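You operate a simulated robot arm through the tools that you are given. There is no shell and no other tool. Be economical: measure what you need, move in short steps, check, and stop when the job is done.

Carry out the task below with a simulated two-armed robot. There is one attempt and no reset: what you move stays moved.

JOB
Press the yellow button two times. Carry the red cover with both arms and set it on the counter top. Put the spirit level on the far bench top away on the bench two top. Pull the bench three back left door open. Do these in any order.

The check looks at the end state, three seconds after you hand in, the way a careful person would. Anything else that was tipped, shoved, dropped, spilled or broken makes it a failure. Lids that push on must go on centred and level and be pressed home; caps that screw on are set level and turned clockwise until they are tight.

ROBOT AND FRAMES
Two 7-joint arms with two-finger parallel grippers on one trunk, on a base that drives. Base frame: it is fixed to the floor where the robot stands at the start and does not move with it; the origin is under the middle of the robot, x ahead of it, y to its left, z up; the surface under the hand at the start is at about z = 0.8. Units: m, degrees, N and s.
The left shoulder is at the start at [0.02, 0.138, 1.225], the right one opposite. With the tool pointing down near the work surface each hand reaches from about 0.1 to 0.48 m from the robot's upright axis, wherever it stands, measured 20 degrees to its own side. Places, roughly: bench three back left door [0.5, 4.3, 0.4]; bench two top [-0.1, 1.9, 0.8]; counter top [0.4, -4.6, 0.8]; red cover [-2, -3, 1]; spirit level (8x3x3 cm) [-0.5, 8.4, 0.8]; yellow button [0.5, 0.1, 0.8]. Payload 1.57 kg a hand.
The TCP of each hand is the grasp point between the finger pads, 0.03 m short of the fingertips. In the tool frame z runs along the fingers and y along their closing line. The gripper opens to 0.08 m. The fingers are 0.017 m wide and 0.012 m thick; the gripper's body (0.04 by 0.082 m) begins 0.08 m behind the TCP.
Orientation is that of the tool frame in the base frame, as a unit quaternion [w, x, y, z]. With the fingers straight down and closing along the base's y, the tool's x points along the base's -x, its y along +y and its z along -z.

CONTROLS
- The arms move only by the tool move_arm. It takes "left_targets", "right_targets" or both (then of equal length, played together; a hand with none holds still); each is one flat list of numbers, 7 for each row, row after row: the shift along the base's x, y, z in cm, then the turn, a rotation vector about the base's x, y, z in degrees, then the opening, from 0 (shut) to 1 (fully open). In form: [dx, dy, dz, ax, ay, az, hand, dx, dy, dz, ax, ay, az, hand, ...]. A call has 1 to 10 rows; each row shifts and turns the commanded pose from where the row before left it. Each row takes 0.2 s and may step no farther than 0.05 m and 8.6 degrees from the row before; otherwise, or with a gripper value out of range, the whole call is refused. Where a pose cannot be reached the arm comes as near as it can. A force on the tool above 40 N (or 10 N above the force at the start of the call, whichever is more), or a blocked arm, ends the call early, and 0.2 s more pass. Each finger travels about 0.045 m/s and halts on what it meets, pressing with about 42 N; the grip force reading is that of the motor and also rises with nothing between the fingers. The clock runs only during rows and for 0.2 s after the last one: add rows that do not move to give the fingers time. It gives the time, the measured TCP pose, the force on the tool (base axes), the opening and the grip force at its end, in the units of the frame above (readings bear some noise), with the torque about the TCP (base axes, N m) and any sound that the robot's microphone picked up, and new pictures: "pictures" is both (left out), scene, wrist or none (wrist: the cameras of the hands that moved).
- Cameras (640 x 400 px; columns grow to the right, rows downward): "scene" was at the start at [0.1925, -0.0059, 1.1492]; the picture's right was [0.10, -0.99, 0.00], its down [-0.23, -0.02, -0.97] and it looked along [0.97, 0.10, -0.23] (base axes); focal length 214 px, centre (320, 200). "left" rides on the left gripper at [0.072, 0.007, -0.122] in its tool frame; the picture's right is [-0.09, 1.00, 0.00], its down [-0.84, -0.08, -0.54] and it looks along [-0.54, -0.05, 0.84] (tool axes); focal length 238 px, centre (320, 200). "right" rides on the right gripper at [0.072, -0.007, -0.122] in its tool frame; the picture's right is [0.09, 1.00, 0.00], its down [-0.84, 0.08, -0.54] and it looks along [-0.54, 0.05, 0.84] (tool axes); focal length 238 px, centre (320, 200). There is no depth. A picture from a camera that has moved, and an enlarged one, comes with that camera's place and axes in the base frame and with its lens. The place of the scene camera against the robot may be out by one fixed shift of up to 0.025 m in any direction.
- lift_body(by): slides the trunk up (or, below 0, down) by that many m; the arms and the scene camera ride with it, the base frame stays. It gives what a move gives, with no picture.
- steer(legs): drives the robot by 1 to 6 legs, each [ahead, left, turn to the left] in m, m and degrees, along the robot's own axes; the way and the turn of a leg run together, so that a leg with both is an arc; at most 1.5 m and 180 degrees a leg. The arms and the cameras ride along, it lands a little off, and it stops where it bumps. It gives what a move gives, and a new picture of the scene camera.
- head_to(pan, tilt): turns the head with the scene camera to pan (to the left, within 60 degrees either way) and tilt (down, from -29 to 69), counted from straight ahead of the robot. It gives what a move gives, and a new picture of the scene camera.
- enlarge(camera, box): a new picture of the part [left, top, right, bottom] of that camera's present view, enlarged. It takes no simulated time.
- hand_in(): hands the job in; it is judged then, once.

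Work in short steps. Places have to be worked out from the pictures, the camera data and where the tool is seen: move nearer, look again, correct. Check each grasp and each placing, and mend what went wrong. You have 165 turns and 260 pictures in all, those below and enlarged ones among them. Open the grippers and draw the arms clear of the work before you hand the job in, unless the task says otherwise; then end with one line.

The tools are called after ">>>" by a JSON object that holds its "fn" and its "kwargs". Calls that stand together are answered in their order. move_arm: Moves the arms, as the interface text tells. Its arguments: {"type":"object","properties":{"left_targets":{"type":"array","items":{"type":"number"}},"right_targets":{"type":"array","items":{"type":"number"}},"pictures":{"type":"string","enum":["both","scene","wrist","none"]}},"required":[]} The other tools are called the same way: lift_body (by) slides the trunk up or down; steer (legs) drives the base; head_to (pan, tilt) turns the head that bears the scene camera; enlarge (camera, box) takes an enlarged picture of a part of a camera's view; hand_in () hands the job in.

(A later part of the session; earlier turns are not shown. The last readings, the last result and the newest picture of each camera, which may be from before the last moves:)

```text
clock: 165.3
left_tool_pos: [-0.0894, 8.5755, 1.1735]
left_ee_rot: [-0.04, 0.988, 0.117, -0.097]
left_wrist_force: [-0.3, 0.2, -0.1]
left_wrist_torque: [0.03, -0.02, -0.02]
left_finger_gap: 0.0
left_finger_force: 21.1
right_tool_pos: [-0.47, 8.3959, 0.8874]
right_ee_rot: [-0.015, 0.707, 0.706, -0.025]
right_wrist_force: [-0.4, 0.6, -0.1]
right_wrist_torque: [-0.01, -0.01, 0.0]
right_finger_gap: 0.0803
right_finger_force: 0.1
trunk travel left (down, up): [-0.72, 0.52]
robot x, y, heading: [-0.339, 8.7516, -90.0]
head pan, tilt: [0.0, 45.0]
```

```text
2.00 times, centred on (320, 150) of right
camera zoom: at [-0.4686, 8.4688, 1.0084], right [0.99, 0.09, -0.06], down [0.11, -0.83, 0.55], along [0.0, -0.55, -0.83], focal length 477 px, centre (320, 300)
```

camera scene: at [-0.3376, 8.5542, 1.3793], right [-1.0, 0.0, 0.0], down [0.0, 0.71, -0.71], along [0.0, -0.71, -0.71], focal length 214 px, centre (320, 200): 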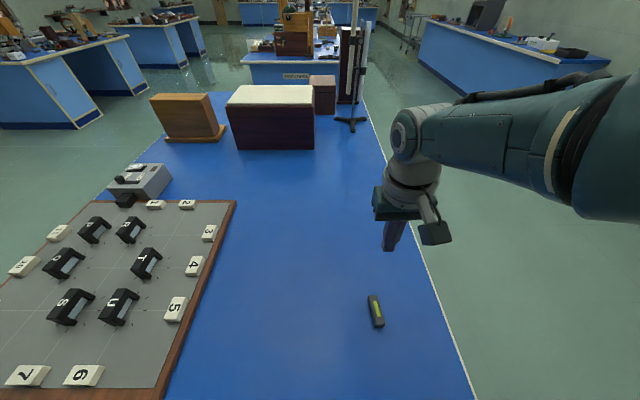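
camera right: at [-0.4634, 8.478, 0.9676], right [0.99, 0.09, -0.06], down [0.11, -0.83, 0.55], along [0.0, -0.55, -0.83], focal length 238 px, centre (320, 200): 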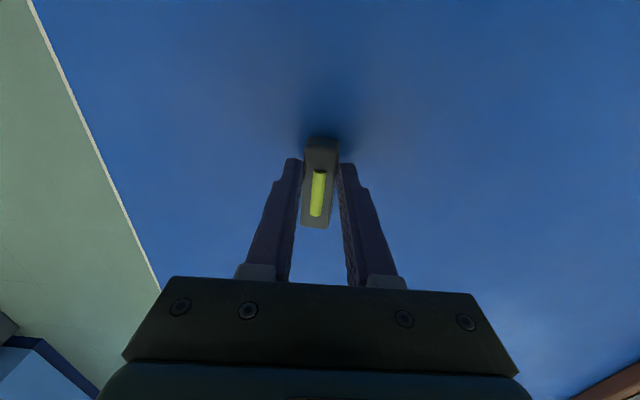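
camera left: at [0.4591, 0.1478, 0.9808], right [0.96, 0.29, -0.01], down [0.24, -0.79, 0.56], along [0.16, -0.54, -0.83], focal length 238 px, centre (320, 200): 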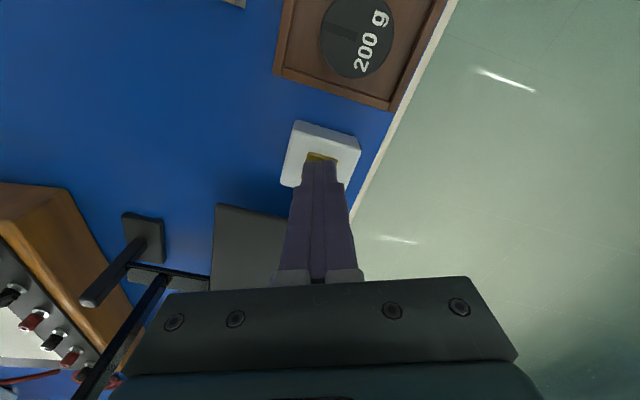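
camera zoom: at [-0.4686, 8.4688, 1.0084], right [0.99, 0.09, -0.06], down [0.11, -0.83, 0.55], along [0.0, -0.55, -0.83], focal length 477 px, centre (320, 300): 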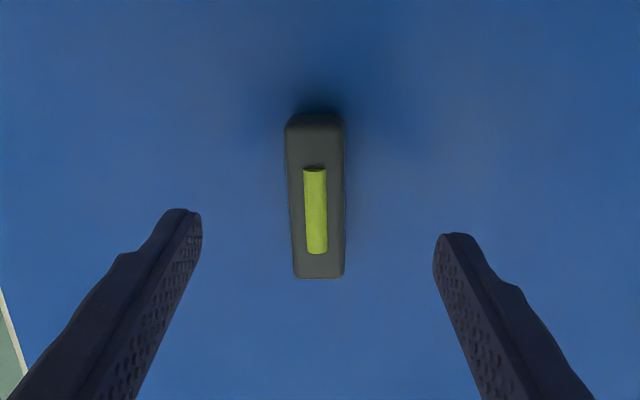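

Well centred. I descend fully to z≈0.832, checking force.

>>> {"fn": "move_arm", "kwargs": {"right_targets": [-0.3, 0, -2, 0, 0, 0, 1, 0, 0, -1.5, 0, 0, 0, 1, 0, 0, -0.8, 0, 0, 0, 1, 0, 0, -0.5, 0, 0, 0, 1, 0, 0, -0.4, 0, 0, 0, 1, 0, 0, -0.3, 0, 0, 0, 1, 0, 0, 0, 0, 0, 0, 1], "pictures": "wrist"}}

```text
clock: 166.9
left_tool_pos: [-0.089, 8.5768, 1.1739]
left_ee_rot: [-0.04, 0.988, 0.117, -0.097]
left_wrist_force: [0.8, -0.4, 0.0]
left_wrist_torque: [0.01, 0.01, -0.02]
left_finger_gap: 0.0
left_finger_force: 21.0
right_tool_pos: [-0.4713, 8.3961, 0.8335]
right_ee_rot: [-0.014, 0.707, 0.707, -0.025]
right_wrist_force: [0.5, 7.7, 25.7]
right_wrist_torque: [0.35, -1.27, 0.38]
right_finger_gap: 0.0794
right_finger_force: 0.1
trunk travel left (down, up): [-0.72, 0.52]
robot x, y, heading: [-0.3348, 8.7482, -89.8]
head pan, tilt: [0.0, 45.0]
camera right: at [-0.4717, 8.4686, 0.9537], right [0.99, 0.09, -0.05], down [0.11, -0.83, 0.55], along [0.0, -0.55, -0.83], focal length 238 px, centre (320, 200)
```

right: 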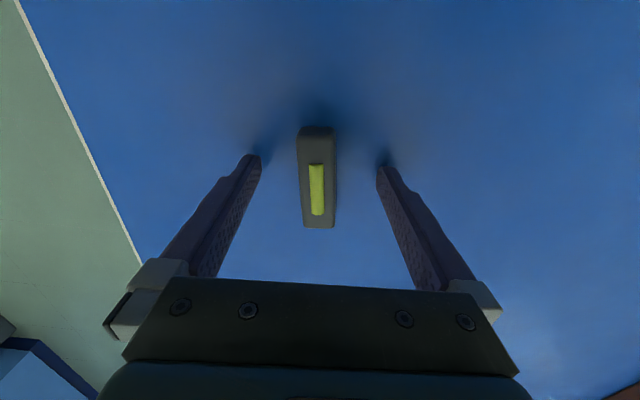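

Fingertips touch the bench (z table ≈0.803). I rise 3 mm and close.

>>> {"fn": "move_arm", "kwargs": {"right_targets": [0, 0, 0.4, 0, 0, 0, 1, 0, 0, 0, 0, 0, 0, 0, 0, 0, 0, 0, 0, 0, 0, 0, 0, 0, 0, 0, 0, 0, 0, 0, 0, 0, 0, 0, 0, 0, 0, 0, 0, 0, 0, 0, 0, 0, 0, 0, 0, 0, 0, 1.5, 0, 0, 0, 0, 0, 0, 2, 0, 0, 0, 0], "pictures": "wrist"}}

```text
refused: targets must hold 7 numbers for each row
```

Row count slip; resend.

>>> {"fn": "move_arm", "kwargs": {"right_targets": [0, 0, 0.4, 0, 0, 0, 1, 0, 0, 0, 0, 0, 0, 0, 0, 0, 0, 0, 0, 0, 0, 0, 0, 0, 0, 0, 0, 0, 0, 0, 0, 0, 0, 0, 0, 0, 0, 0, 0, 0, 0, 0, 0, 0, 1, 0, 0, 0, 0, 0, 0, 1.5, 0, 0, 0, 0, 0, 0, 2, 0, 0, 0, 0], "pictures": "wrist"}}

```text
clock: 168.9
left_tool_pos: [-0.0884, 8.5754, 1.175]
left_ee_rot: [-0.04, 0.988, 0.117, -0.096]
left_wrist_force: [-0.6, 0.6, -0.7]
left_wrist_torque: [0.03, 0.0, 0.0]
left_finger_gap: 0.0001
left_finger_force: 21.6
right_tool_pos: [-0.4728, 8.3948, 0.8809]
right_ee_rot: [-0.015, 0.707, 0.706, -0.024]
right_wrist_force: [0.2, 0.1, 0.0]
right_wrist_torque: [0.01, 0.02, -0.01]
right_finger_gap: 0.0229
right_finger_force: 35.5
trunk travel left (down, up): [-0.72, 0.52]
robot x, y, heading: [-0.3368, 8.7502, -90.1]
head pan, tilt: [0.0, 45.0]
camera right: at [-0.4726, 8.468, 1.0025], right [0.99, 0.09, -0.06], down [0.11, -0.83, 0.55], along [0.0, -0.55, -0.83], focal length 238 px, centre (320, 200)
```

right: 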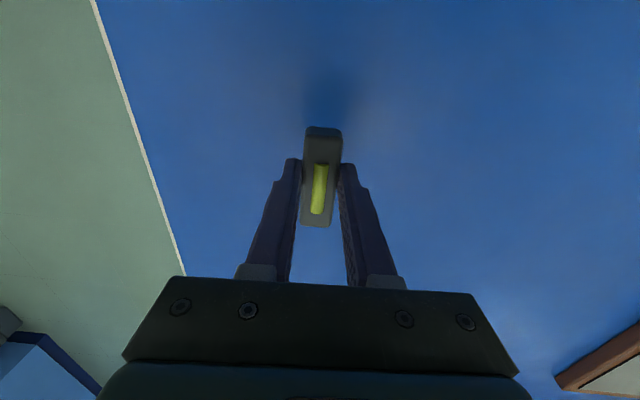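

Level is held and lifted. I raise the trunk and head back round the north end into the aisle, then south.

>>> {"fn": "lift_body", "kwargs": {"by": 0.2}}

>>> {"fn": "steer", "kwargs": {"legs": [[-0.4, 0.1, 0], [0, 1.5, 0], [1.5, 0, 0], [1.5, 0, 0], [1.5, 0, 0], [1.5, 0, 0]]}}

```text
clock: 171.1
left_tool_pos: [-0.088, 8.5763, 1.3739]
left_ee_rot: [-0.039, 0.988, 0.116, -0.097]
left_wrist_force: [0.0, 1.2, 0.1]
left_wrist_torque: [-0.01, 0.0, -0.01]
left_finger_gap: 0.0
left_finger_force: 20.8
right_tool_pos: [-0.4724, 8.3938, 1.0825]
right_ee_rot: [-0.015, 0.707, 0.706, -0.025]
right_wrist_force: [0.2, -0.2, -0.6]
right_wrist_torque: [0.0, -0.03, -0.01]
right_finger_gap: 0.0228
right_finger_force: 35.5
trunk travel left (down, up): [-0.92, 0.32]
robot x, y, heading: [-0.3403, 8.7465, -90.1]
head pan, tilt: [0.0, 45.0]
```

```text
clock: 208.7
left_tool_pos: [1.4272, 2.9709, 1.3753]
left_ee_rot: [-0.04, 0.987, 0.118, -0.097]
left_wrist_force: [0.5, -0.2, 0.1]
left_wrist_torque: [0.01, -0.02, -0.01]
left_finger_gap: 0.0
left_finger_force: 21.7
right_tool_pos: [1.0421, 2.7869, 1.0806]
right_ee_rot: [-0.015, 0.706, 0.708, -0.025]
right_wrist_force: [0.5, -0.4, 0.2]
right_wrist_torque: [-0.01, -0.01, 0.02]
right_finger_gap: 0.0226
right_finger_force: 35.3
trunk travel left (down, up): [-0.92, 0.32]
robot x, y, heading: [1.179, 3.1447, -89.9]
head pan, tilt: [0.0, 45.0]
camera scene: at [1.1775, 2.9471, 1.4193], right [-1.0, 0.0, 0.0], down [0.0, 0.71, -0.71], along [0.0, -0.71, -0.71], focal length 214 px, centre (320, 200)
```

scene: 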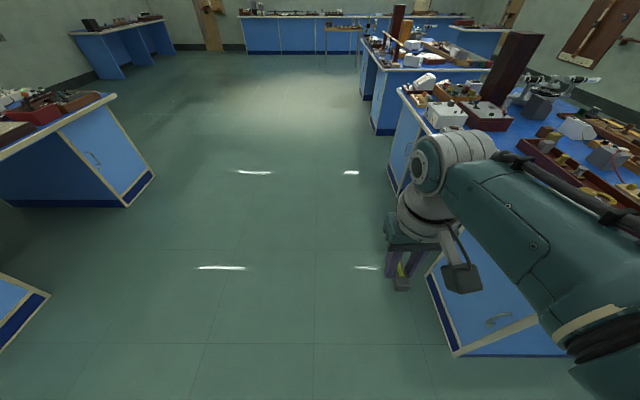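

Level still held. Bench two is to the right, crowded; I go alongside and face it to find a free spot.

>>> {"fn": "steer", "kwargs": {"legs": [[1.1, 0, 0], [0, 0, -90]]}}

>>> {"fn": "head_to", "kwargs": {"pan": 0, "tilt": 35}}

```text
clock: 218.2
left_tool_pos: [1.0191, 1.7852, 1.3744]
left_ee_rot: [-0.096, 0.786, -0.609, -0.042]
left_wrist_force: [-0.3, -0.9, 0.0]
left_wrist_torque: [0.03, -0.02, -0.01]
left_finger_gap: 0.0003
left_finger_force: 21.1
right_tool_pos: [0.8316, 2.167, 1.081]
right_ee_rot: [-0.027, 1.0, 0.008, -0.007]
right_wrist_force: [-0.2, 0.4, -0.6]
right_wrist_torque: [-0.02, 0.0, 0.0]
right_finger_gap: 0.0231
right_finger_force: 34.7
trunk travel left (down, up): [-0.92, 0.32]
robot x, y, heading: [1.1918, 2.0357, -179.2]
head pan, tilt: [0.0, 45.0]
camera scene: at [1.0082, 2.0187, 1.4193], right [-0.02, 1.0, 0.0], down [0.71, 0.01, -0.71], along [-0.71, -0.01, -0.71], focal length 214 px, centre (320, 200)
```

scene: 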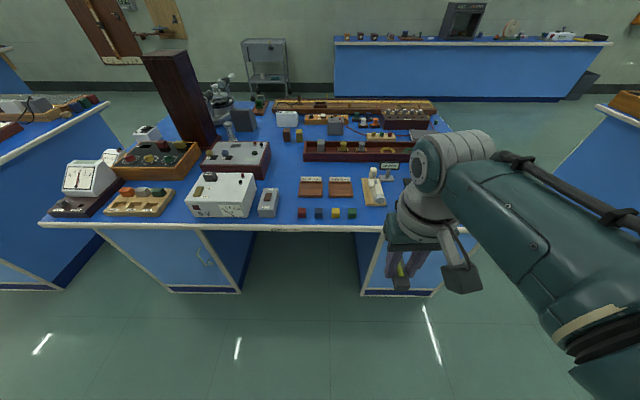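

```text
clock: 218.9
left_tool_pos: [1.0183, 1.7846, 1.3742]
left_ee_rot: [-0.095, 0.787, -0.609, -0.041]
left_wrist_force: [0.0, -0.1, -0.2]
left_wrist_torque: [0.0, 0.04, 0.04]
left_finger_gap: 0.0
left_finger_force: 22.1
right_tool_pos: [0.8323, 2.1677, 1.0821]
right_ee_rot: [-0.028, 1.0, 0.008, -0.008]
right_wrist_force: [0.1, 0.2, -0.3]
right_wrist_torque: [-0.04, 0.0, 0.02]
right_finger_gap: 0.0229
right_finger_force: 35.0
trunk travel left (down, up): [-0.92, 0.32]
robot x, y, heading: [1.1878, 2.0403, -179.0]
head pan, tilt: [0.0, 35.0]
camera scene: at [1.0015, 2.0186, 1.434], right [-0.02, 1.0, 0.0], down [0.57, 0.01, -0.82], along [-0.82, -0.01, -0.57], focal length 214 px, centre (320, 200)
```

scene: 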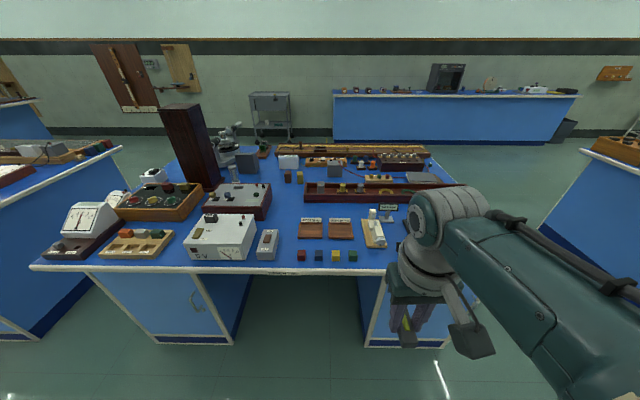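

I zoom on the right half of the bench to find a free patch.

>>> {"fn": "enlarge", "kwargs": {"camera": "scene", "box": [250, 150, 480, 290]}}

>>> {"fn": "enlarge", "kwargs": {"camera": "right", "box": [0, 0, 640, 400]}}

```text
2.78 times, centred on (365, 220) of scene
camera zoom: at [1.0015, 2.0186, 1.434], right [-0.02, 1.0, 0.0], down [0.57, 0.01, -0.82], along [-0.82, -0.01, -0.57], focal length 597 px, centre (195, 144)
```

zoom: 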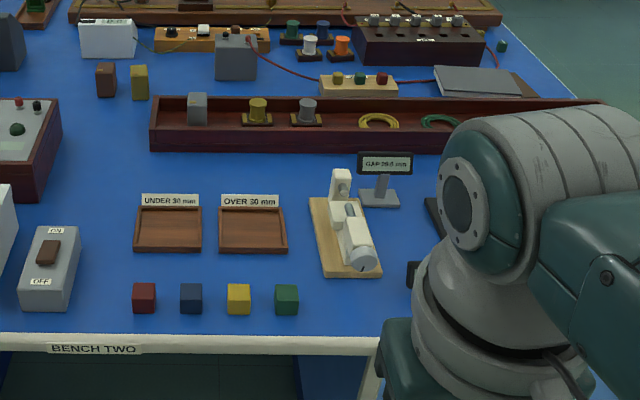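

```text
1.00 times, centred on (320, 200) of right (not enlarged: the box is as wide or as high as the picture)
camera zoom: at [0.9061, 2.1679, 1.2022], right [0.11, -0.99, -0.06], down [-0.83, -0.12, 0.55], along [-0.55, -0.01, -0.83], focal length 238 px, centre (320, 200)
```

zoom: 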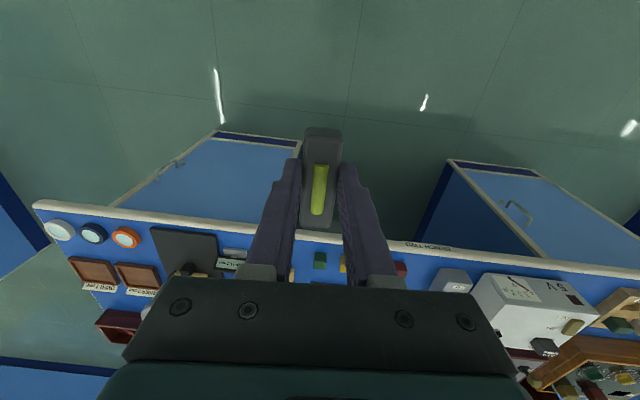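

There's a free patch between the dark-red box and the "UNDER" tray around (0.22, 1.85). I drive so the right hand comes over it, stopping short to check with the wrist camera.

>>> {"fn": "steer", "kwargs": {"legs": [[0.05, 0.31, -1], [0.42, 0, 0]]}}

>>> {"fn": "enlarge", "kwargs": {"camera": "right", "box": [0, 0, 640, 400]}}

```text
clock: 223.2
left_tool_pos: [0.5521, 1.4964, 1.3744]
left_ee_rot: [-0.097, 0.775, -0.623, -0.039]
left_wrist_force: [-0.2, 0.3, -0.2]
left_wrist_torque: [-0.03, -0.01, 0.01]
left_finger_gap: 0.0001
left_finger_force: 21.4
right_tool_pos: [0.3766, 1.8847, 1.0812]
right_ee_rot: [-0.028, 1.0, -0.01, -0.007]
right_wrist_force: [0.4, -0.7, -0.5]
right_wrist_torque: [0.0, -0.01, -0.01]
right_finger_gap: 0.0228
right_finger_force: 35.1
trunk travel left (down, up): [-0.92, 0.32]
robot x, y, heading: [0.7272, 1.7388, 179.2]
head pan, tilt: [0.0, 35.0]
camera scene: at [0.5422, 1.7299, 1.4341], right [0.02, 1.0, 0.0], down [0.57, -0.01, -0.82], along [-0.82, 0.01, -0.57], focal length 214 px, centre (320, 200)
```

scene: 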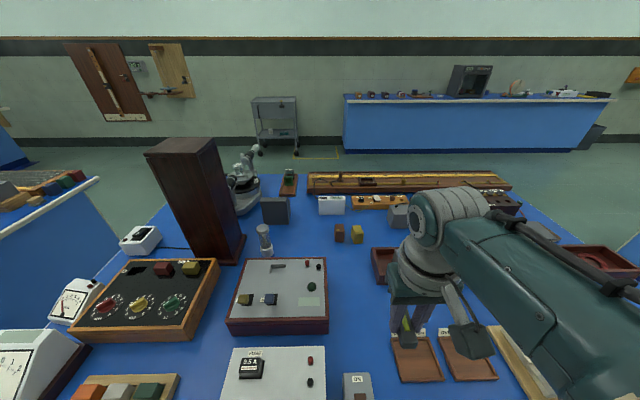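

```text
1.00 times, centred on (320, 200) of right (not enlarged: the box is as wide or as high as the picture)
camera zoom: at [0.4516, 1.8824, 1.2021], right [0.07, -1.0, -0.06], down [-0.83, -0.09, 0.55], along [-0.55, 0.01, -0.83], focal length 238 px, centre (320, 200)
```

zoom: 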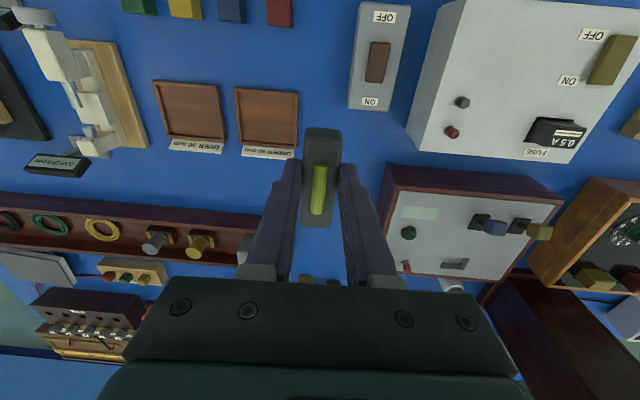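

The wrist view shows a clear patch centred near (0.25, 1.862). I drive 10 cm ahead, lower the trunk, shift the hand there and check.

>>> {"fn": "steer", "kwargs": {"legs": [[0.1, 0, 0]]}}

>>> {"fn": "move_arm", "kwargs": {"right_targets": [-1.3, -1.0, 0, 0, 0, 0, 0, -1.3, -1.0, 0, 0, 0, 0, 0], "pictures": "none"}}

>>> {"fn": "lift_body", "kwargs": {"by": -0.18}}

>>> {"fn": "enlarge", "kwargs": {"camera": "right", "box": [0, 0, 640, 400]}}

```text
clock: 224.3
left_tool_pos: [0.4493, 1.497, 1.3739]
left_ee_rot: [-0.097, 0.776, -0.622, -0.04]
left_wrist_force: [-0.2, -0.4, 0.3]
left_wrist_torque: [0.01, 0.03, -0.02]
left_finger_gap: 0.0002
left_finger_force: 21.4
right_tool_pos: [0.2748, 1.8857, 1.08]
right_ee_rot: [-0.027, 1.0, -0.008, -0.008]
right_wrist_force: [0.4, -0.4, -0.5]
right_wrist_torque: [-0.03, -0.04, 0.01]
right_finger_gap: 0.0229
right_finger_force: 35.4
trunk travel left (down, up): [-0.92, 0.32]
robot x, y, heading: [0.6254, 1.7434, 178.9]
head pan, tilt: [0.0, 35.0]
camera scene: at [0.4395, 1.7314, 1.4341], right [0.02, 1.0, 0.0], down [0.57, -0.01, -0.82], along [-0.82, 0.01, -0.57], focal length 214 px, centre (320, 200)
```

scene: 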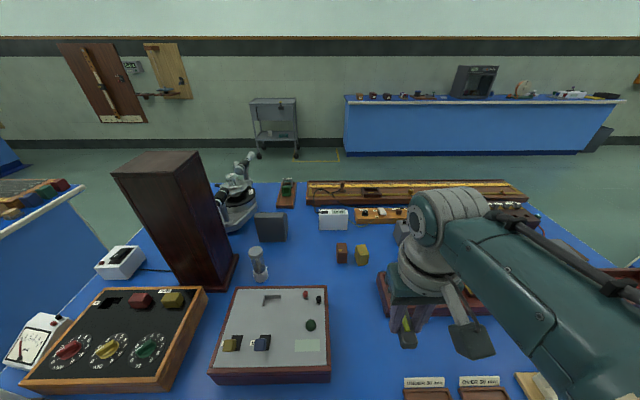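

```text
clock: 224.9
left_tool_pos: [0.449, 1.4971, 1.3743]
left_ee_rot: [-0.097, 0.776, -0.622, -0.04]
left_wrist_force: [0.5, 0.2, 0.5]
left_wrist_torque: [-0.01, 0.0, -0.01]
left_finger_gap: 0.0002
left_finger_force: 21.0
right_tool_pos: [0.2485, 1.8639, 1.0807]
right_ee_rot: [-0.027, 1.0, -0.009, -0.007]
right_wrist_force: [-0.2, 0.5, -0.3]
right_wrist_torque: [0.0, 0.01, -0.01]
right_finger_gap: 0.0229
right_finger_force: 35.5
trunk travel left (down, up): [-0.92, 0.32]
robot x, y, heading: [0.6263, 1.7478, 179.3]
head pan, tilt: [0.0, 35.0]
```

```text
clock: 226.9
left_tool_pos: [0.4495, 1.4988, 1.1943]
left_ee_rot: [-0.097, 0.776, -0.622, -0.04]
left_wrist_force: [-0.3, -0.1, -0.2]
left_wrist_torque: [0.01, -0.04, 0.02]
left_finger_gap: 0.0002
left_finger_force: 22.1
right_tool_pos: [0.2476, 1.8655, 0.9012]
right_ee_rot: [-0.028, 1.0, -0.01, -0.007]
right_wrist_force: [-0.1, 0.7, -0.5]
right_wrist_torque: [0.01, 0.03, 0.0]
right_finger_gap: 0.0229
right_finger_force: 35.2
trunk travel left (down, up): [-0.74, 0.5]
robot x, y, heading: [0.627, 1.7438, 178.7]
head pan, tilt: [0.0, 35.0]
```

```text
1.00 times, centred on (320, 200) of right (not enlarged: the box is as wide or as high as the picture)
camera zoom: at [0.322, 1.8629, 1.0224], right [0.07, -1.0, -0.06], down [-0.83, -0.09, 0.55], along [-0.55, 0.01, -0.83], focal length 238 px, centre (320, 200)
```

zoom: 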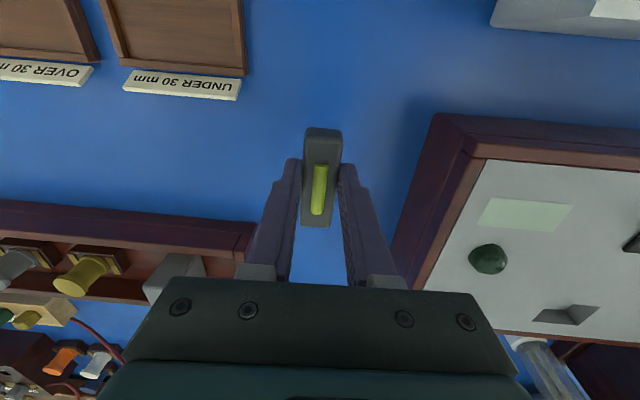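

Patch is clear around the level. I lower it to the surface in careful steps.

>>> {"fn": "move_arm", "kwargs": {"right_targets": [0, 0, -2, 0, 0, 0, 0, 0, 0, -2, 0, 0, 0, 0, 0, 0, -1, 0, 0, 0, 0, 0, 0, -0.5, 0, 0, 0, 0, 0, 0, -0.3, 0, 0, 0, 0, 0, 0, -0.2, 0, 0, 0, 0, 0, 0, 0, 0, 0, 0, 0], "pictures": "wrist"}}

```text
clock: 228.5
left_tool_pos: [0.4488, 1.4976, 1.1943]
left_ee_rot: [-0.096, 0.776, -0.622, -0.04]
left_wrist_force: [-0.1, -0.2, 0.2]
left_wrist_torque: [0.05, 0.0, 0.0]
left_finger_gap: 0.0
left_finger_force: 21.1
right_tool_pos: [0.2656, 1.8696, 0.8572]
right_ee_rot: [-0.028, 1.0, -0.01, -0.007]
right_wrist_force: [-0.3, -0.8, -1.8]
right_wrist_torque: [-0.03, 0.0, 0.01]
right_finger_gap: 0.023
right_finger_force: 35.8
right hand out of reach, approached as far as the arm can: row 2, 3, 6
trunk travel left (down, up): [-0.74, 0.5]
robot x, y, heading: [0.6248, 1.7444, 178.8]
head pan, tilt: [0.0, 35.0]
camera right: at [0.3395, 1.8683, 0.9776], right [0.07, -1.0, -0.06], down [-0.83, -0.09, 0.55], along [-0.55, 0.01, -0.83], focal length 238 px, centre (320, 200)
```

right: 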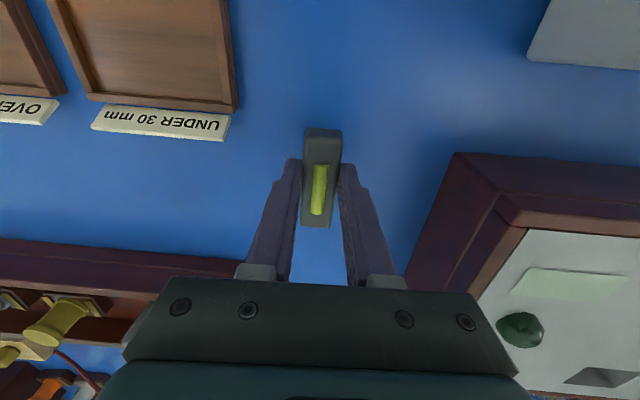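

Arm reach limits it at z=0.857; I lower the trunk the remaining 1.5 cm.

>>> {"fn": "lift_body", "kwargs": {"by": -0.015}}

```text
clock: 229.2
left_tool_pos: [0.449, 1.4979, 1.1802]
left_ee_rot: [-0.097, 0.776, -0.622, -0.04]
left_wrist_force: [-0.9, -1.0, 0.8]
left_wrist_torque: [-0.02, 0.04, -0.01]
left_finger_gap: 0.0
left_finger_force: 21.7
right_tool_pos: [0.2639, 1.8707, 0.8415]
right_ee_rot: [-0.029, 1.0, -0.008, -0.006]
right_wrist_force: [-0.4, 0.5, -0.5]
right_wrist_torque: [0.04, 0.01, -0.02]
right_finger_gap: 0.0229
right_finger_force: 35.4
trunk travel left (down, up): [-0.725, 0.515]
robot x, y, heading: [0.627, 1.7454, 178.8]
head pan, tilt: [0.0, 35.0]
```

About 3–4 mm remain; lower a little more until light contact.

>>> {"fn": "lift_body", "kwargs": {"by": -0.004}}

```text
clock: 229.7
left_tool_pos: [0.449, 1.4974, 1.1759]
left_ee_rot: [-0.096, 0.776, -0.622, -0.04]
left_wrist_force: [-0.3, 0.1, 0.2]
left_wrist_torque: [0.0, 0.01, -0.01]
left_finger_gap: 0.0
left_finger_force: 21.0
right_tool_pos: [0.2654, 1.871, 0.8375]
right_ee_rot: [-0.028, 1.0, -0.009, -0.007]
right_wrist_force: [0.2, -0.5, -0.7]
right_wrist_torque: [0.01, 0.01, 0.0]
right_finger_gap: 0.0229
right_finger_force: 35.6
trunk travel left (down, up): [-0.721, 0.519]
robot x, y, heading: [0.6259, 1.7399, 179.0]
head pan, tilt: [0.0, 35.0]
```

One more 2 mm, then open the fingers.

>>> {"fn": "lift_body", "kwargs": {"by": -0.002}}

>>> {"fn": "move_arm", "kwargs": {"right_targets": [0, 0, 0, 0, 0, 0, 0.4, 0, 0, 0, 0, 0, 0, 0.6, 0, 0, 0, 0, 0, 0, 0.6, 0, 0, 0, 0, 0, 0, 0.6], "pictures": "wrist"}}

```text
clock: 230.2
left_tool_pos: [0.4493, 1.4984, 1.1729]
left_ee_rot: [-0.096, 0.776, -0.622, -0.04]
left_wrist_force: [0.5, -0.6, 0.2]
left_wrist_torque: [0.03, 0.01, -0.01]
left_finger_gap: 0.0
left_finger_force: 21.4
right_tool_pos: [0.2649, 1.8703, 0.8349]
right_ee_rot: [-0.028, 1.0, -0.008, -0.007]
right_wrist_force: [3.2, 0.5, 12.0]
right_wrist_torque: [-0.1, 0.18, 0.01]
right_finger_gap: 0.0227
right_finger_force: 34.9
trunk travel left (down, up): [-0.719, 0.521]
robot x, y, heading: [0.6286, 1.7445, 179.2]
head pan, tilt: [0.0, 35.0]
```

```text
clock: 231.2
left_tool_pos: [0.4477, 1.4982, 1.1723]
left_ee_rot: [-0.097, 0.776, -0.622, -0.039]
left_wrist_force: [0.6, 0.5, -0.6]
left_wrist_torque: [-0.01, -0.01, -0.01]
left_finger_gap: 0.0
left_finger_force: 21.3
right_tool_pos: [0.2632, 1.8708, 0.835]
right_ee_rot: [-0.027, 1.0, -0.009, -0.006]
right_wrist_force: [0.6, -0.6, 0.3]
right_wrist_torque: [-0.03, 0.0, 0.0]
right_finger_gap: 0.0482
right_finger_force: 0.0
trunk travel left (down, up): [-0.719, 0.521]
robot x, y, heading: [0.6301, 1.7467, 179.2]
head pan, tilt: [0.0, 35.0]
camera right: at [0.3394, 1.8682, 0.9566], right [0.07, -1.0, -0.06], down [-0.83, -0.09, 0.55], along [-0.55, 0.01, -0.83], focal length 238 px, centre (320, 200)
```

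right: 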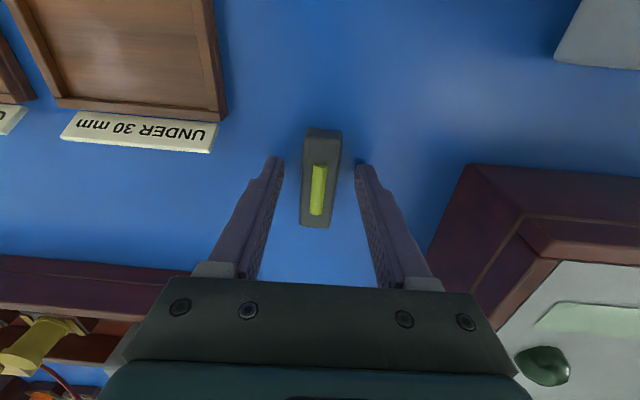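

The level stands upright on the bench, released. I raise straight up with the trunk and confirm.

>>> {"fn": "lift_body", "kwargs": {"by": 0.3}}

>>> {"fn": "enlarge", "kwargs": {"camera": "right", "box": [160, 50, 480, 250]}}

>>> {"fn": "steer", "kwargs": {"legs": [[-0.6, 0, 0], [0, 0, 90]]}}

```text
clock: 234.2
left_tool_pos: [0.4477, 1.4979, 1.4741]
left_ee_rot: [-0.096, 0.776, -0.622, -0.039]
left_wrist_force: [0.0, -1.1, 0.3]
left_wrist_torque: [0.01, 0.02, 0.0]
left_finger_gap: 0.0
left_finger_force: 21.6
right_tool_pos: [0.2656, 1.8706, 1.1341]
right_ee_rot: [-0.028, 1.0, -0.009, -0.006]
right_wrist_force: [0.3, 0.4, -0.5]
right_wrist_torque: [0.02, 0.0, 0.01]
right_finger_gap: 0.0479
right_finger_force: 0.1
trunk travel left (down, up): [-1.019, 0.221]
robot x, y, heading: [0.6271, 1.7422, 179.0]
head pan, tilt: [0.0, 35.0]
```

```text
2.00 times, centred on (320, 150) of right
camera zoom: at [0.3394, 1.8682, 1.2566], right [0.07, -1.0, -0.06], down [-0.83, -0.09, 0.55], along [-0.55, 0.01, -0.83], focal length 477 px, centre (320, 300)
```

zoom: 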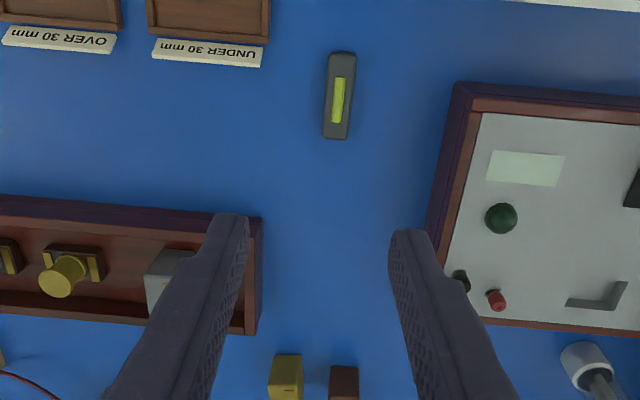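

```text
clock: 241.4
left_tool_pos: [1.471, 1.5534, 1.4737]
left_ee_rot: [-0.041, 0.989, 0.108, -0.095]
left_wrist_force: [0.5, 0.1, -0.4]
left_wrist_torque: [-0.01, 0.0, -0.02]
left_finger_gap: 0.0
left_finger_force: 21.6
right_tool_pos: [1.0994, 1.3706, 1.1352]
right_ee_rot: [-0.015, 0.713, 0.7, -0.024]
right_wrist_force: [-0.4, 0.4, -0.3]
right_wrist_torque: [0.01, 0.01, 0.01]
right_finger_gap: 0.0479
right_finger_force: 0.2
trunk travel left (down, up): [-1.019, 0.221]
robot x, y, heading: [1.2259, 1.7313, -91.1]
head pan, tilt: [0.0, 35.0]
camera scene: at [1.2222, 1.5293, 1.5331], right [-1.0, 0.02, 0.0], down [0.01, 0.57, -0.82], along [-0.01, -0.82, -0.57], focal length 214 px, centre (320, 200)
```

scene: 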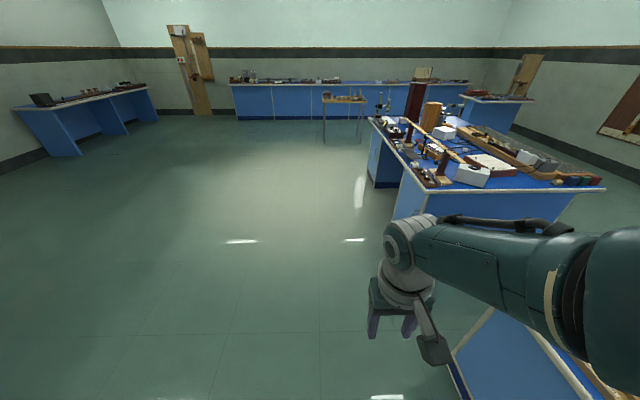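

Level is set down cleanly on bench two. Next the red cover: I drive south down the aisle and look toward (-2, -3).

>>> {"fn": "steer", "kwargs": {"legs": [[1.5, 0, 1], [1.0, 0, 0]]}}

>>> {"fn": "head_to", "kwargs": {"pan": -40, "tilt": 20}}

```text
clock: 253.5
left_tool_pos: [1.4976, -0.9151, 1.474]
left_ee_rot: [-0.039, 0.987, 0.123, -0.097]
left_wrist_force: [0.1, -0.6, 0.0]
left_wrist_torque: [-0.03, 0.01, 0.0]
left_finger_gap: 0.0
left_finger_force: 21.2
right_tool_pos: [1.1299, -1.1093, 1.1351]
right_ee_rot: [-0.015, 0.703, 0.711, -0.024]
right_wrist_force: [-0.6, -0.1, 0.3]
right_wrist_torque: [0.0, -0.01, 0.02]
right_finger_gap: 0.0478
right_finger_force: 0.0
trunk travel left (down, up): [-1.019, 0.221]
robot x, y, heading: [1.2485, -0.7443, -89.2]
head pan, tilt: [0.0, 35.0]
camera scene: at [1.2491, -0.9468, 1.5331], right [-1.0, -0.01, 0.0], down [-0.01, 0.57, -0.82], along [0.01, -0.82, -0.57], focal length 214 px, centre (320, 200)
```

scene: 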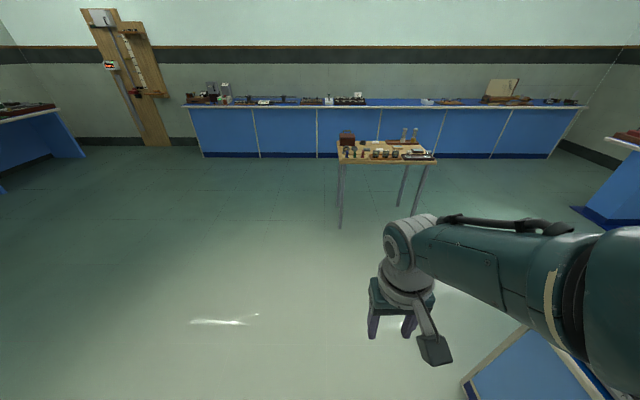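

```text
clock: 254.6
left_tool_pos: [1.4982, -0.9162, 1.4741]
left_ee_rot: [-0.039, 0.987, 0.123, -0.096]
left_wrist_force: [-0.2, 1.0, 0.3]
left_wrist_torque: [-0.02, -0.01, -0.03]
left_finger_gap: 0.0001
left_finger_force: 21.3
right_tool_pos: [1.1314, -1.1086, 1.1353]
right_ee_rot: [-0.015, 0.703, 0.71, -0.025]
right_wrist_force: [0.3, -0.3, 0.0]
right_wrist_torque: [-0.02, 0.01, 0.0]
right_finger_gap: 0.0479
right_finger_force: 0.0
trunk travel left (down, up): [-1.019, 0.221]
robot x, y, heading: [1.2458, -0.7443, -89.8]
head pan, tilt: [-40.0, 20.0]
camera scene: at [1.1891, -0.9308, 1.5569], right [-0.77, 0.63, 0.0], down [0.22, 0.26, -0.94], along [-0.6, -0.73, -0.34], focal length 214 px, centre (320, 200)
```

scene: 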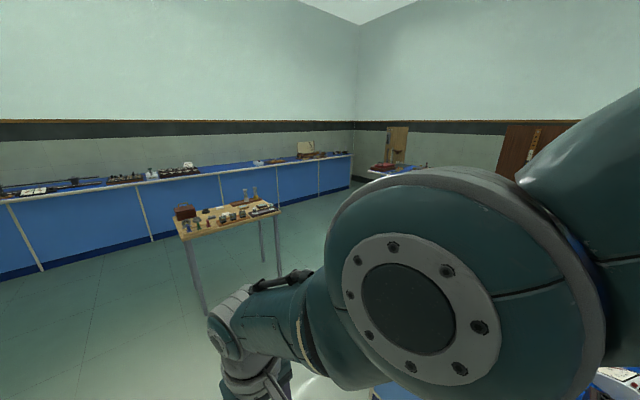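

The red item is on a side table to the southwest. I go to y≈-2.0, turn west and advance through the gap.

>>> {"fn": "steer", "kwargs": {"legs": [[1.25, 0, 0], [0, 0, -90], [1.5, 0, 0], [0.3, 0, 0]]}}

>>> {"fn": "head_to", "kwargs": {"pan": 25, "tilt": 25}}

```text
clock: 273.4
left_tool_pos: [-0.7159, -2.2632, 1.4728]
left_ee_rot: [-0.095, 0.799, -0.593, -0.044]
left_wrist_force: [-0.3, 0.2, 0.3]
left_wrist_torque: [-0.02, -0.02, 0.03]
left_finger_gap: 0.0001
left_finger_force: 21.4
right_tool_pos: [-0.9271, -1.9066, 1.1356]
right_ee_rot: [-0.028, 0.999, 0.03, -0.008]
right_wrist_force: [0.3, -0.7, -0.1]
right_wrist_torque: [0.0, 0.0, 0.01]
right_finger_gap: 0.0476
right_finger_force: 0.0
trunk travel left (down, up): [-1.019, 0.221]
robot x, y, heading: [-0.5566, -2.0061, -176.5]
head pan, tilt: [-40.0, 20.0]
camera scene: at [-0.7302, -1.9706, 1.557], right [0.6, 0.8, 0.0], down [0.27, -0.2, -0.94], along [-0.75, 0.56, -0.34], focal length 214 px, centre (320, 200)
```

scene: 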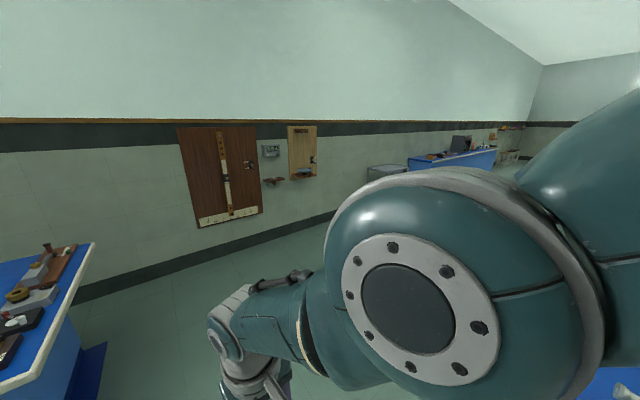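

```text
clock: 274.8
left_tool_pos: [-0.7149, -2.2644, 1.473]
left_ee_rot: [-0.095, 0.799, -0.592, -0.043]
left_wrist_force: [0.3, 0.8, -0.7]
left_wrist_torque: [-0.01, 0.03, -0.03]
left_finger_gap: 0.0002
left_finger_force: 22.5
right_tool_pos: [-0.9265, -1.905, 1.1357]
right_ee_rot: [-0.027, 0.999, 0.03, -0.007]
right_wrist_force: [0.0, 0.6, -0.4]
right_wrist_torque: [0.02, 0.01, -0.02]
right_finger_gap: 0.0482
right_finger_force: 0.1
trunk travel left (down, up): [-1.019, 0.221]
robot x, y, heading: [-0.5554, -2.0055, -176.7]
head pan, tilt: [25.0, 25.0]
camera scene: at [-0.7365, -2.0699, 1.5489], right [-0.48, 0.88, 0.0], down [0.37, 0.2, -0.91], along [-0.8, -0.43, -0.42], focal length 214 px, centre (320, 200)
```

scene: 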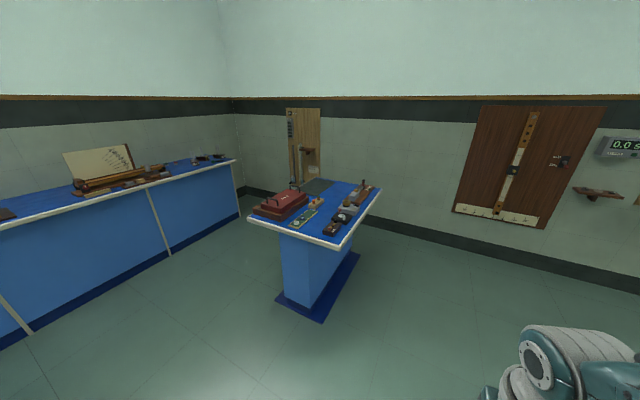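

A narrow side table holds a red object. I zoom in on it.

>>> {"fn": "enlarge", "kwargs": {"camera": "scene", "box": [230, 160, 400, 266]}}

```text
3.76 times, centred on (315, 213) of scene
camera zoom: at [-0.7365, -2.0699, 1.5489], right [-0.48, 0.88, 0.0], down [0.37, 0.2, -0.91], along [-0.8, -0.43, -0.42], focal length 807 px, centre (339, 151)
```

zoom: 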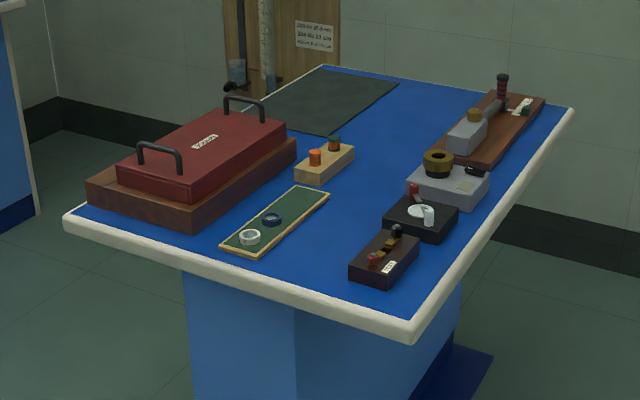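

The red cover rests on a wooden base, long axis along x, with black bridge handles at about (-1.80, -3.03) and (-2.08, -3.03), z≈0.9. I'll approach from the south side facing +y so each hand takes one handle.

>>> {"fn": "steer", "kwargs": {"legs": [[0.1, 1.5, 0], [0, 0, -93], [0, 1.0, 0]]}}

>>> {"fn": "head_to", "kwargs": {"pan": 0, "tilt": 40}}

```text
refused: leg 1 is longer than a leg can be; nothing moved
```

```text
clock: 275.6
left_tool_pos: [-0.7151, -2.264, 1.473]
left_ee_rot: [-0.095, 0.799, -0.592, -0.043]
left_wrist_force: [-0.1, 0.1, -0.2]
left_wrist_torque: [0.01, 0.04, -0.01]
left_finger_gap: 0.0
left_finger_force: 21.2
right_tool_pos: [-0.9258, -1.9063, 1.1348]
right_ee_rot: [-0.028, 0.999, 0.03, -0.007]
right_wrist_force: [-0.2, 0.5, 0.1]
right_wrist_torque: [0.02, 0.01, 0.02]
right_finger_gap: 0.048
right_finger_force: 0.0
trunk travel left (down, up): [-1.019, 0.221]
robot x, y, heading: [-0.5547, -2.0076, -176.5]
head pan, tilt: [0.0, 40.0]
camera scene: at [-0.7403, -2.0312, 1.5256], right [-0.06, 1.0, 0.0], down [0.64, 0.04, -0.77], along [-0.77, -0.05, -0.64], focal length 214 px, centre (320, 200)
```

scene: 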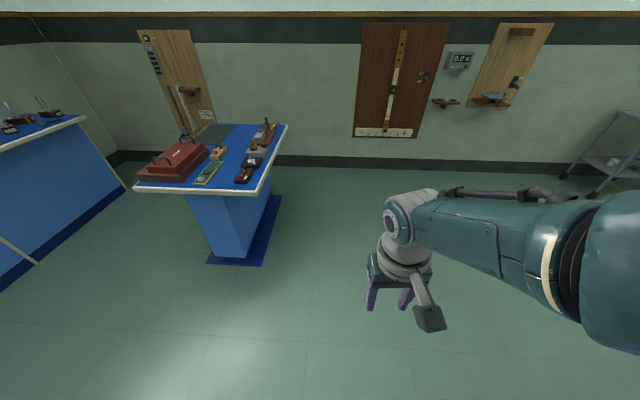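

The first leg was too long; I resend it split.

>>> {"fn": "steer", "kwargs": {"legs": [[0, 1.49, 0], [0.1, 0.1, 0], [0, 0, -93], [0, 0.9, 0]]}}

```text
clock: 291.9
left_tool_pos: [-1.6956, -3.2981, 1.4738]
left_ee_rot: [0.096, -0.096, 0.99, -0.042]
left_wrist_force: [0.0, -0.2, 0.2]
left_wrist_torque: [0.05, 0.01, 0.02]
left_finger_gap: 0.0
left_finger_force: 21.1
right_tool_pos: [-1.3195, -3.1244, 1.1352]
right_ee_rot: [0.024, -0.691, 0.723, -0.016]
right_wrist_force: [-0.1, -0.1, 0.6]
right_wrist_torque: [0.0, 0.06, -0.01]
right_finger_gap: 0.0478
right_finger_force: 0.0
trunk travel left (down, up): [-1.019, 0.221]
robot x, y, heading: [-1.4559, -3.4833, 87.3]
head pan, tilt: [0.0, 40.0]
camera scene: at [-1.4474, -3.314, 1.5256], right [1.0, -0.04, 0.0], down [-0.03, -0.64, -0.77], along [0.03, 0.77, -0.64], focal length 214 px, centre (320, 200)
```

scene: 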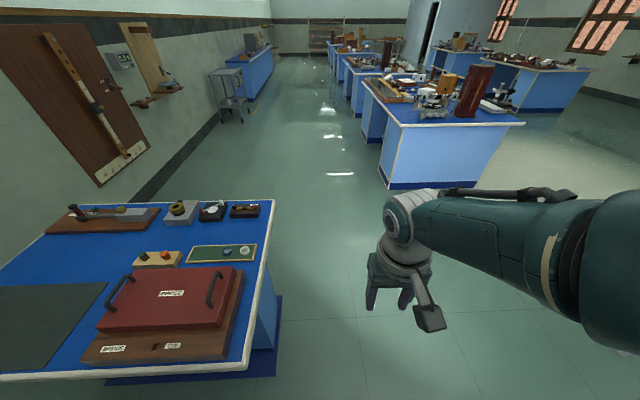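

Handles now read x≈-1.754 and -2.037, y≈-2.96. I centre the robot on the cover, then bring the left hand forward, square and level with the right.

>>> {"fn": "steer", "kwargs": {"legs": [[0.09, 0.44, 2.7]]}}

>>> {"fn": "move_arm", "kwargs": {"left_targets": [1, 1.5, -3, 3.7, 7.5, 0, 0, 1, 1.5, -3, 0, 4, 0, 0, 1, 1.5, -3, 0, 0, 8.4, 0, 1, 1.5, -3, 0, 0, 8.4, 0, 1, 1.5, -3, 0, 0, 8.4, 0, 1, 1.5, -3, 0, 0, 8.4, 0, 1, 1.5, -3, 0, 0, 8.4, 0, 1, 1.5, -3, 0, 0, 8.4, 0, 0.5, 1.5, -3, 0, 0, 8.4, 0, 0.5, 1.5, -3, 0, 0, 8.4, 0], "pictures": "none"}}

```text
clock: 294.6
left_tool_pos: [-2.1421, -3.2086, 1.4734]
left_ee_rot: [0.098, -0.118, 0.987, -0.04]
left_wrist_force: [-0.6, 0.6, -0.3]
left_wrist_torque: [0.03, 0.02, -0.03]
left_finger_gap: 0.0
left_finger_force: 21.4
right_tool_pos: [-1.7737, -3.0198, 1.1355]
right_ee_rot: [0.024, -0.707, 0.707, -0.015]
right_wrist_force: [0.5, -0.6, 0.6]
right_wrist_torque: [0.0, 0.01, 0.01]
right_finger_gap: 0.0481
right_finger_force: 0.1
trunk travel left (down, up): [-1.019, 0.221]
robot x, y, heading: [-1.8932, -3.3845, 89.9]
head pan, tilt: [0.0, 40.0]
camera scene: at [-1.8938, -3.2132, 1.5255], right [1.0, 0.0, 0.0], down [0.0, -0.64, -0.77], along [0.0, 0.77, -0.64], focal length 214 px, centre (320, 200)
```

scene: 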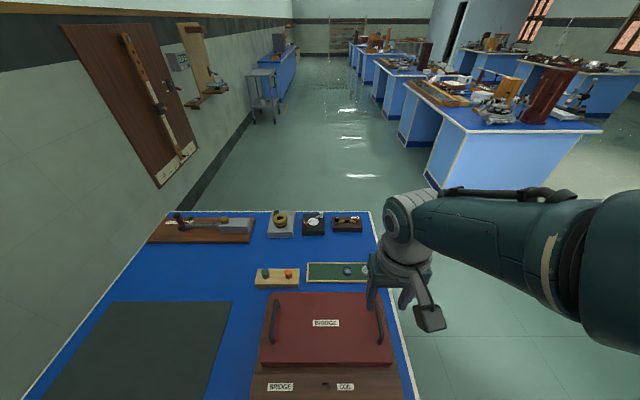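

```text
clock: 296.8
left_tool_pos: [-2.0553, -3.0399, 1.1721]
left_ee_rot: [-0.001, -0.647, 0.762, 0.005]
left_wrist_force: [0.8, 0.5, 0.2]
left_wrist_torque: [0.01, 0.01, -0.01]
left_finger_gap: 0.0
left_finger_force: 21.1
left hand out of reach, approached as far as the arm can: row 1
right_tool_pos: [-1.7724, -3.0187, 1.135]
right_ee_rot: [0.025, -0.707, 0.707, -0.016]
right_wrist_force: [-0.1, 0.2, -0.4]
right_wrist_torque: [0.01, -0.01, 0.05]
right_finger_gap: 0.0481
right_finger_force: 0.1
trunk travel left (down, up): [-1.019, 0.221]
robot x, y, heading: [-1.8944, -3.3823, 90.1]
head pan, tilt: [0.0, 40.0]
```

Left arm is in place (needs 9° more yaw). I square it, open both hands, and look with the wrist cameras.

>>> {"fn": "move_arm", "kwargs": {"left_targets": [0, 0, -1, 0, 0, 4.6, 1, 0, 0, -1, 0, 0, 4.7, 1, 0, 0, -1.5, 0, 0, 0, 1, 0, 0, 0, 0, 0, 0, 1], "right_targets": [0, 0, 0, 0, 0, 0, 1, 0, 0, 0, 0, 0, 0, 1, 0, 0, 0, 0, 0, 0, 1, 0, 0, 0, 0, 0, 0, 1], "pictures": "wrist"}}

```text
clock: 297.8
left_tool_pos: [-2.0565, -3.0432, 1.1389]
left_ee_rot: [-0.001, -0.705, 0.709, 0.003]
left_wrist_force: [0.3, 0.6, 1.1]
left_wrist_torque: [-0.02, 0.0, -0.01]
left_finger_gap: 0.0799
left_finger_force: 0.0
right_tool_pos: [-1.7737, -3.018, 1.1347]
right_ee_rot: [0.024, -0.707, 0.707, -0.016]
right_wrist_force: [0.0, -0.2, 0.1]
right_wrist_torque: [0.01, 0.01, 0.0]
right_finger_gap: 0.0798
right_finger_force: 0.0
trunk travel left (down, up): [-1.019, 0.221]
robot x, y, heading: [-1.8927, -3.3827, 90.1]
head pan, tilt: [0.0, 40.0]
camera right: at [-1.7725, -3.0925, 1.2565], right [-0.99, -0.09, -0.06], down [-0.11, 0.83, 0.55], along [0.0, 0.55, -0.83], focal length 238 px, centre (320, 200)
camera left: at [-2.0626, -3.1155, 1.2603], right [-1.0, 0.09, 0.01], down [0.08, 0.83, 0.54], along [0.04, 0.54, -0.84], focal length 238 px, centre (320, 200)
```

right: 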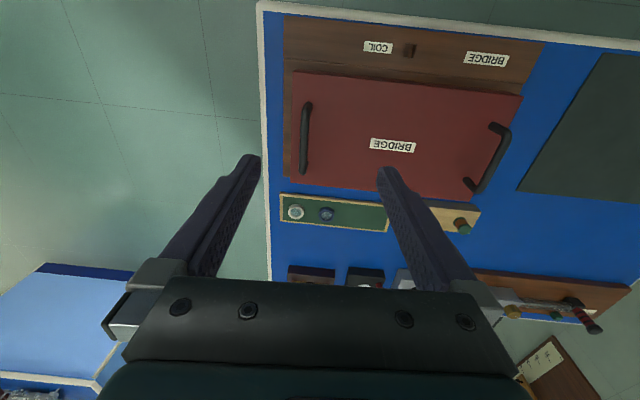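
left: 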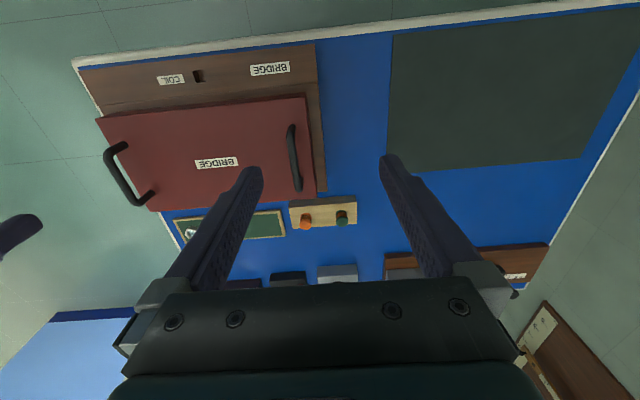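

Triangulated handle tops: right (-1.740, -2.972, 0.912), left (-2.012, -2.976, 0.918). I align both hands in xy and lower the trunk 16 cm, staying above.

>>> {"fn": "move_arm", "kwargs": {"left_targets": [1.5, 2.3, 0, 0, 0, 0, 1, 1.5, 2.2, 0, 0, 0, 0, 1, 1.4, 2.2, 0, 0, 0, 0, 1], "right_targets": [1.2, 1.6, 0, 0, 0, 0, 1, 1.1, 1.5, 0, 0, 0, 0, 1, 1.1, 1.5, 0, 0, 0, 0, 1], "pictures": "none"}}

>>> {"fn": "lift_body", "kwargs": {"by": -0.15}}

>>> {"fn": "move_arm", "kwargs": {"left_targets": [0, 0, 0, 0, 0, 0, 1], "right_targets": [0, 0, 0, 0, 0, 0, 1], "pictures": "wrist"}}

```text
clock: 298.6
left_tool_pos: [-2.0182, -3.0029, 1.1528]
left_ee_rot: [-0.001, -0.705, 0.709, 0.004]
left_wrist_force: [-0.5, -0.6, -0.3]
left_wrist_torque: [-0.01, 0.03, 0.01]
left_finger_gap: 0.0802
left_finger_force: 0.0
left hand out of reach, approached as far as the arm can: row 2, 3
right_tool_pos: [-1.7409, -2.9998, 1.1518]
right_ee_rot: [0.025, -0.706, 0.708, -0.015]
right_wrist_force: [1.2, 0.4, -0.2]
right_wrist_torque: [0.04, -0.02, 0.01]
right_finger_gap: 0.0797
right_finger_force: 0.0
right hand out of reach, approached as far as the arm can: row 1, 2, 3
trunk travel left (down, up): [-1.019, 0.221]
robot x, y, heading: [-1.8926, -3.3842, 90.1]
head pan, tilt: [0.0, 40.0]
```

```text
clock: 300.4
left_tool_pos: [-2.0188, -3.003, 1.0024]
left_ee_rot: [-0.001, -0.705, 0.709, 0.006]
left_wrist_force: [0.2, 0.0, -0.3]
left_wrist_torque: [-0.03, 0.03, -0.01]
left_finger_gap: 0.08
left_finger_force: 0.0
right_tool_pos: [-1.7407, -3.0012, 1.0008]
right_ee_rot: [0.024, -0.706, 0.707, -0.015]
right_wrist_force: [0.1, -0.3, -0.4]
right_wrist_torque: [0.0, -0.01, -0.02]
right_finger_gap: 0.0798
right_finger_force: 0.1
trunk travel left (down, up): [-0.869, 0.371]
robot x, y, heading: [-1.8892, -3.3838, 89.9]
head pan, tilt: [0.0, 40.0]
```

```text
clock: 300.8
left_tool_pos: [-2.0171, -3.0029, 1.003]
left_ee_rot: [-0.001, -0.706, 0.708, 0.005]
left_wrist_force: [1.4, -0.5, 0.8]
left_wrist_torque: [-0.02, 0.01, 0.02]
left_finger_gap: 0.08
left_finger_force: 0.0
right_tool_pos: [-1.7414, -3.0002, 1.0008]
right_ee_rot: [0.023, -0.706, 0.707, -0.015]
right_wrist_force: [0.3, -0.2, 0.4]
right_wrist_torque: [-0.01, 0.0, -0.02]
right_finger_gap: 0.0803
right_finger_force: 0.0
trunk travel left (down, up): [-0.869, 0.371]
robot x, y, heading: [-1.8915, -3.3858, 90.0]
head pan, tilt: [0.0, 40.0]
camera right: at [-1.7402, -3.0748, 1.1223], right [-0.99, -0.09, -0.06], down [-0.11, 0.83, 0.55], along [0.0, 0.55, -0.83], focal length 238 px, centre (320, 200)
camera left: at [-2.0243, -3.0748, 1.1235], right [-1.0, 0.1, 0.01], down [0.09, 0.83, 0.55], along [0.04, 0.54, -0.84], focal length 238 px, centre (320, 200)
```

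right: 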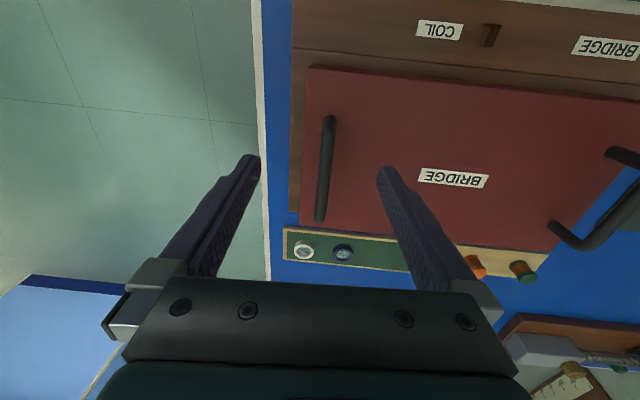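
left: 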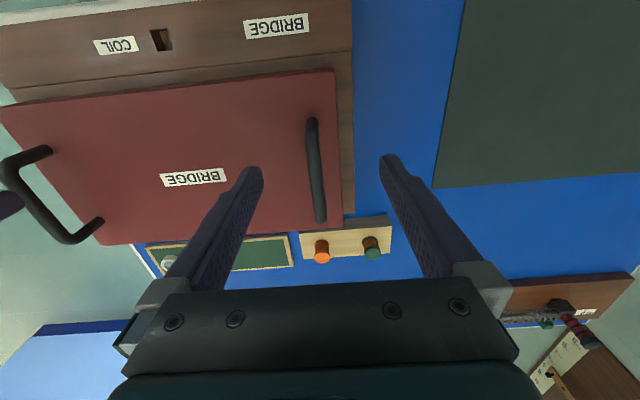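

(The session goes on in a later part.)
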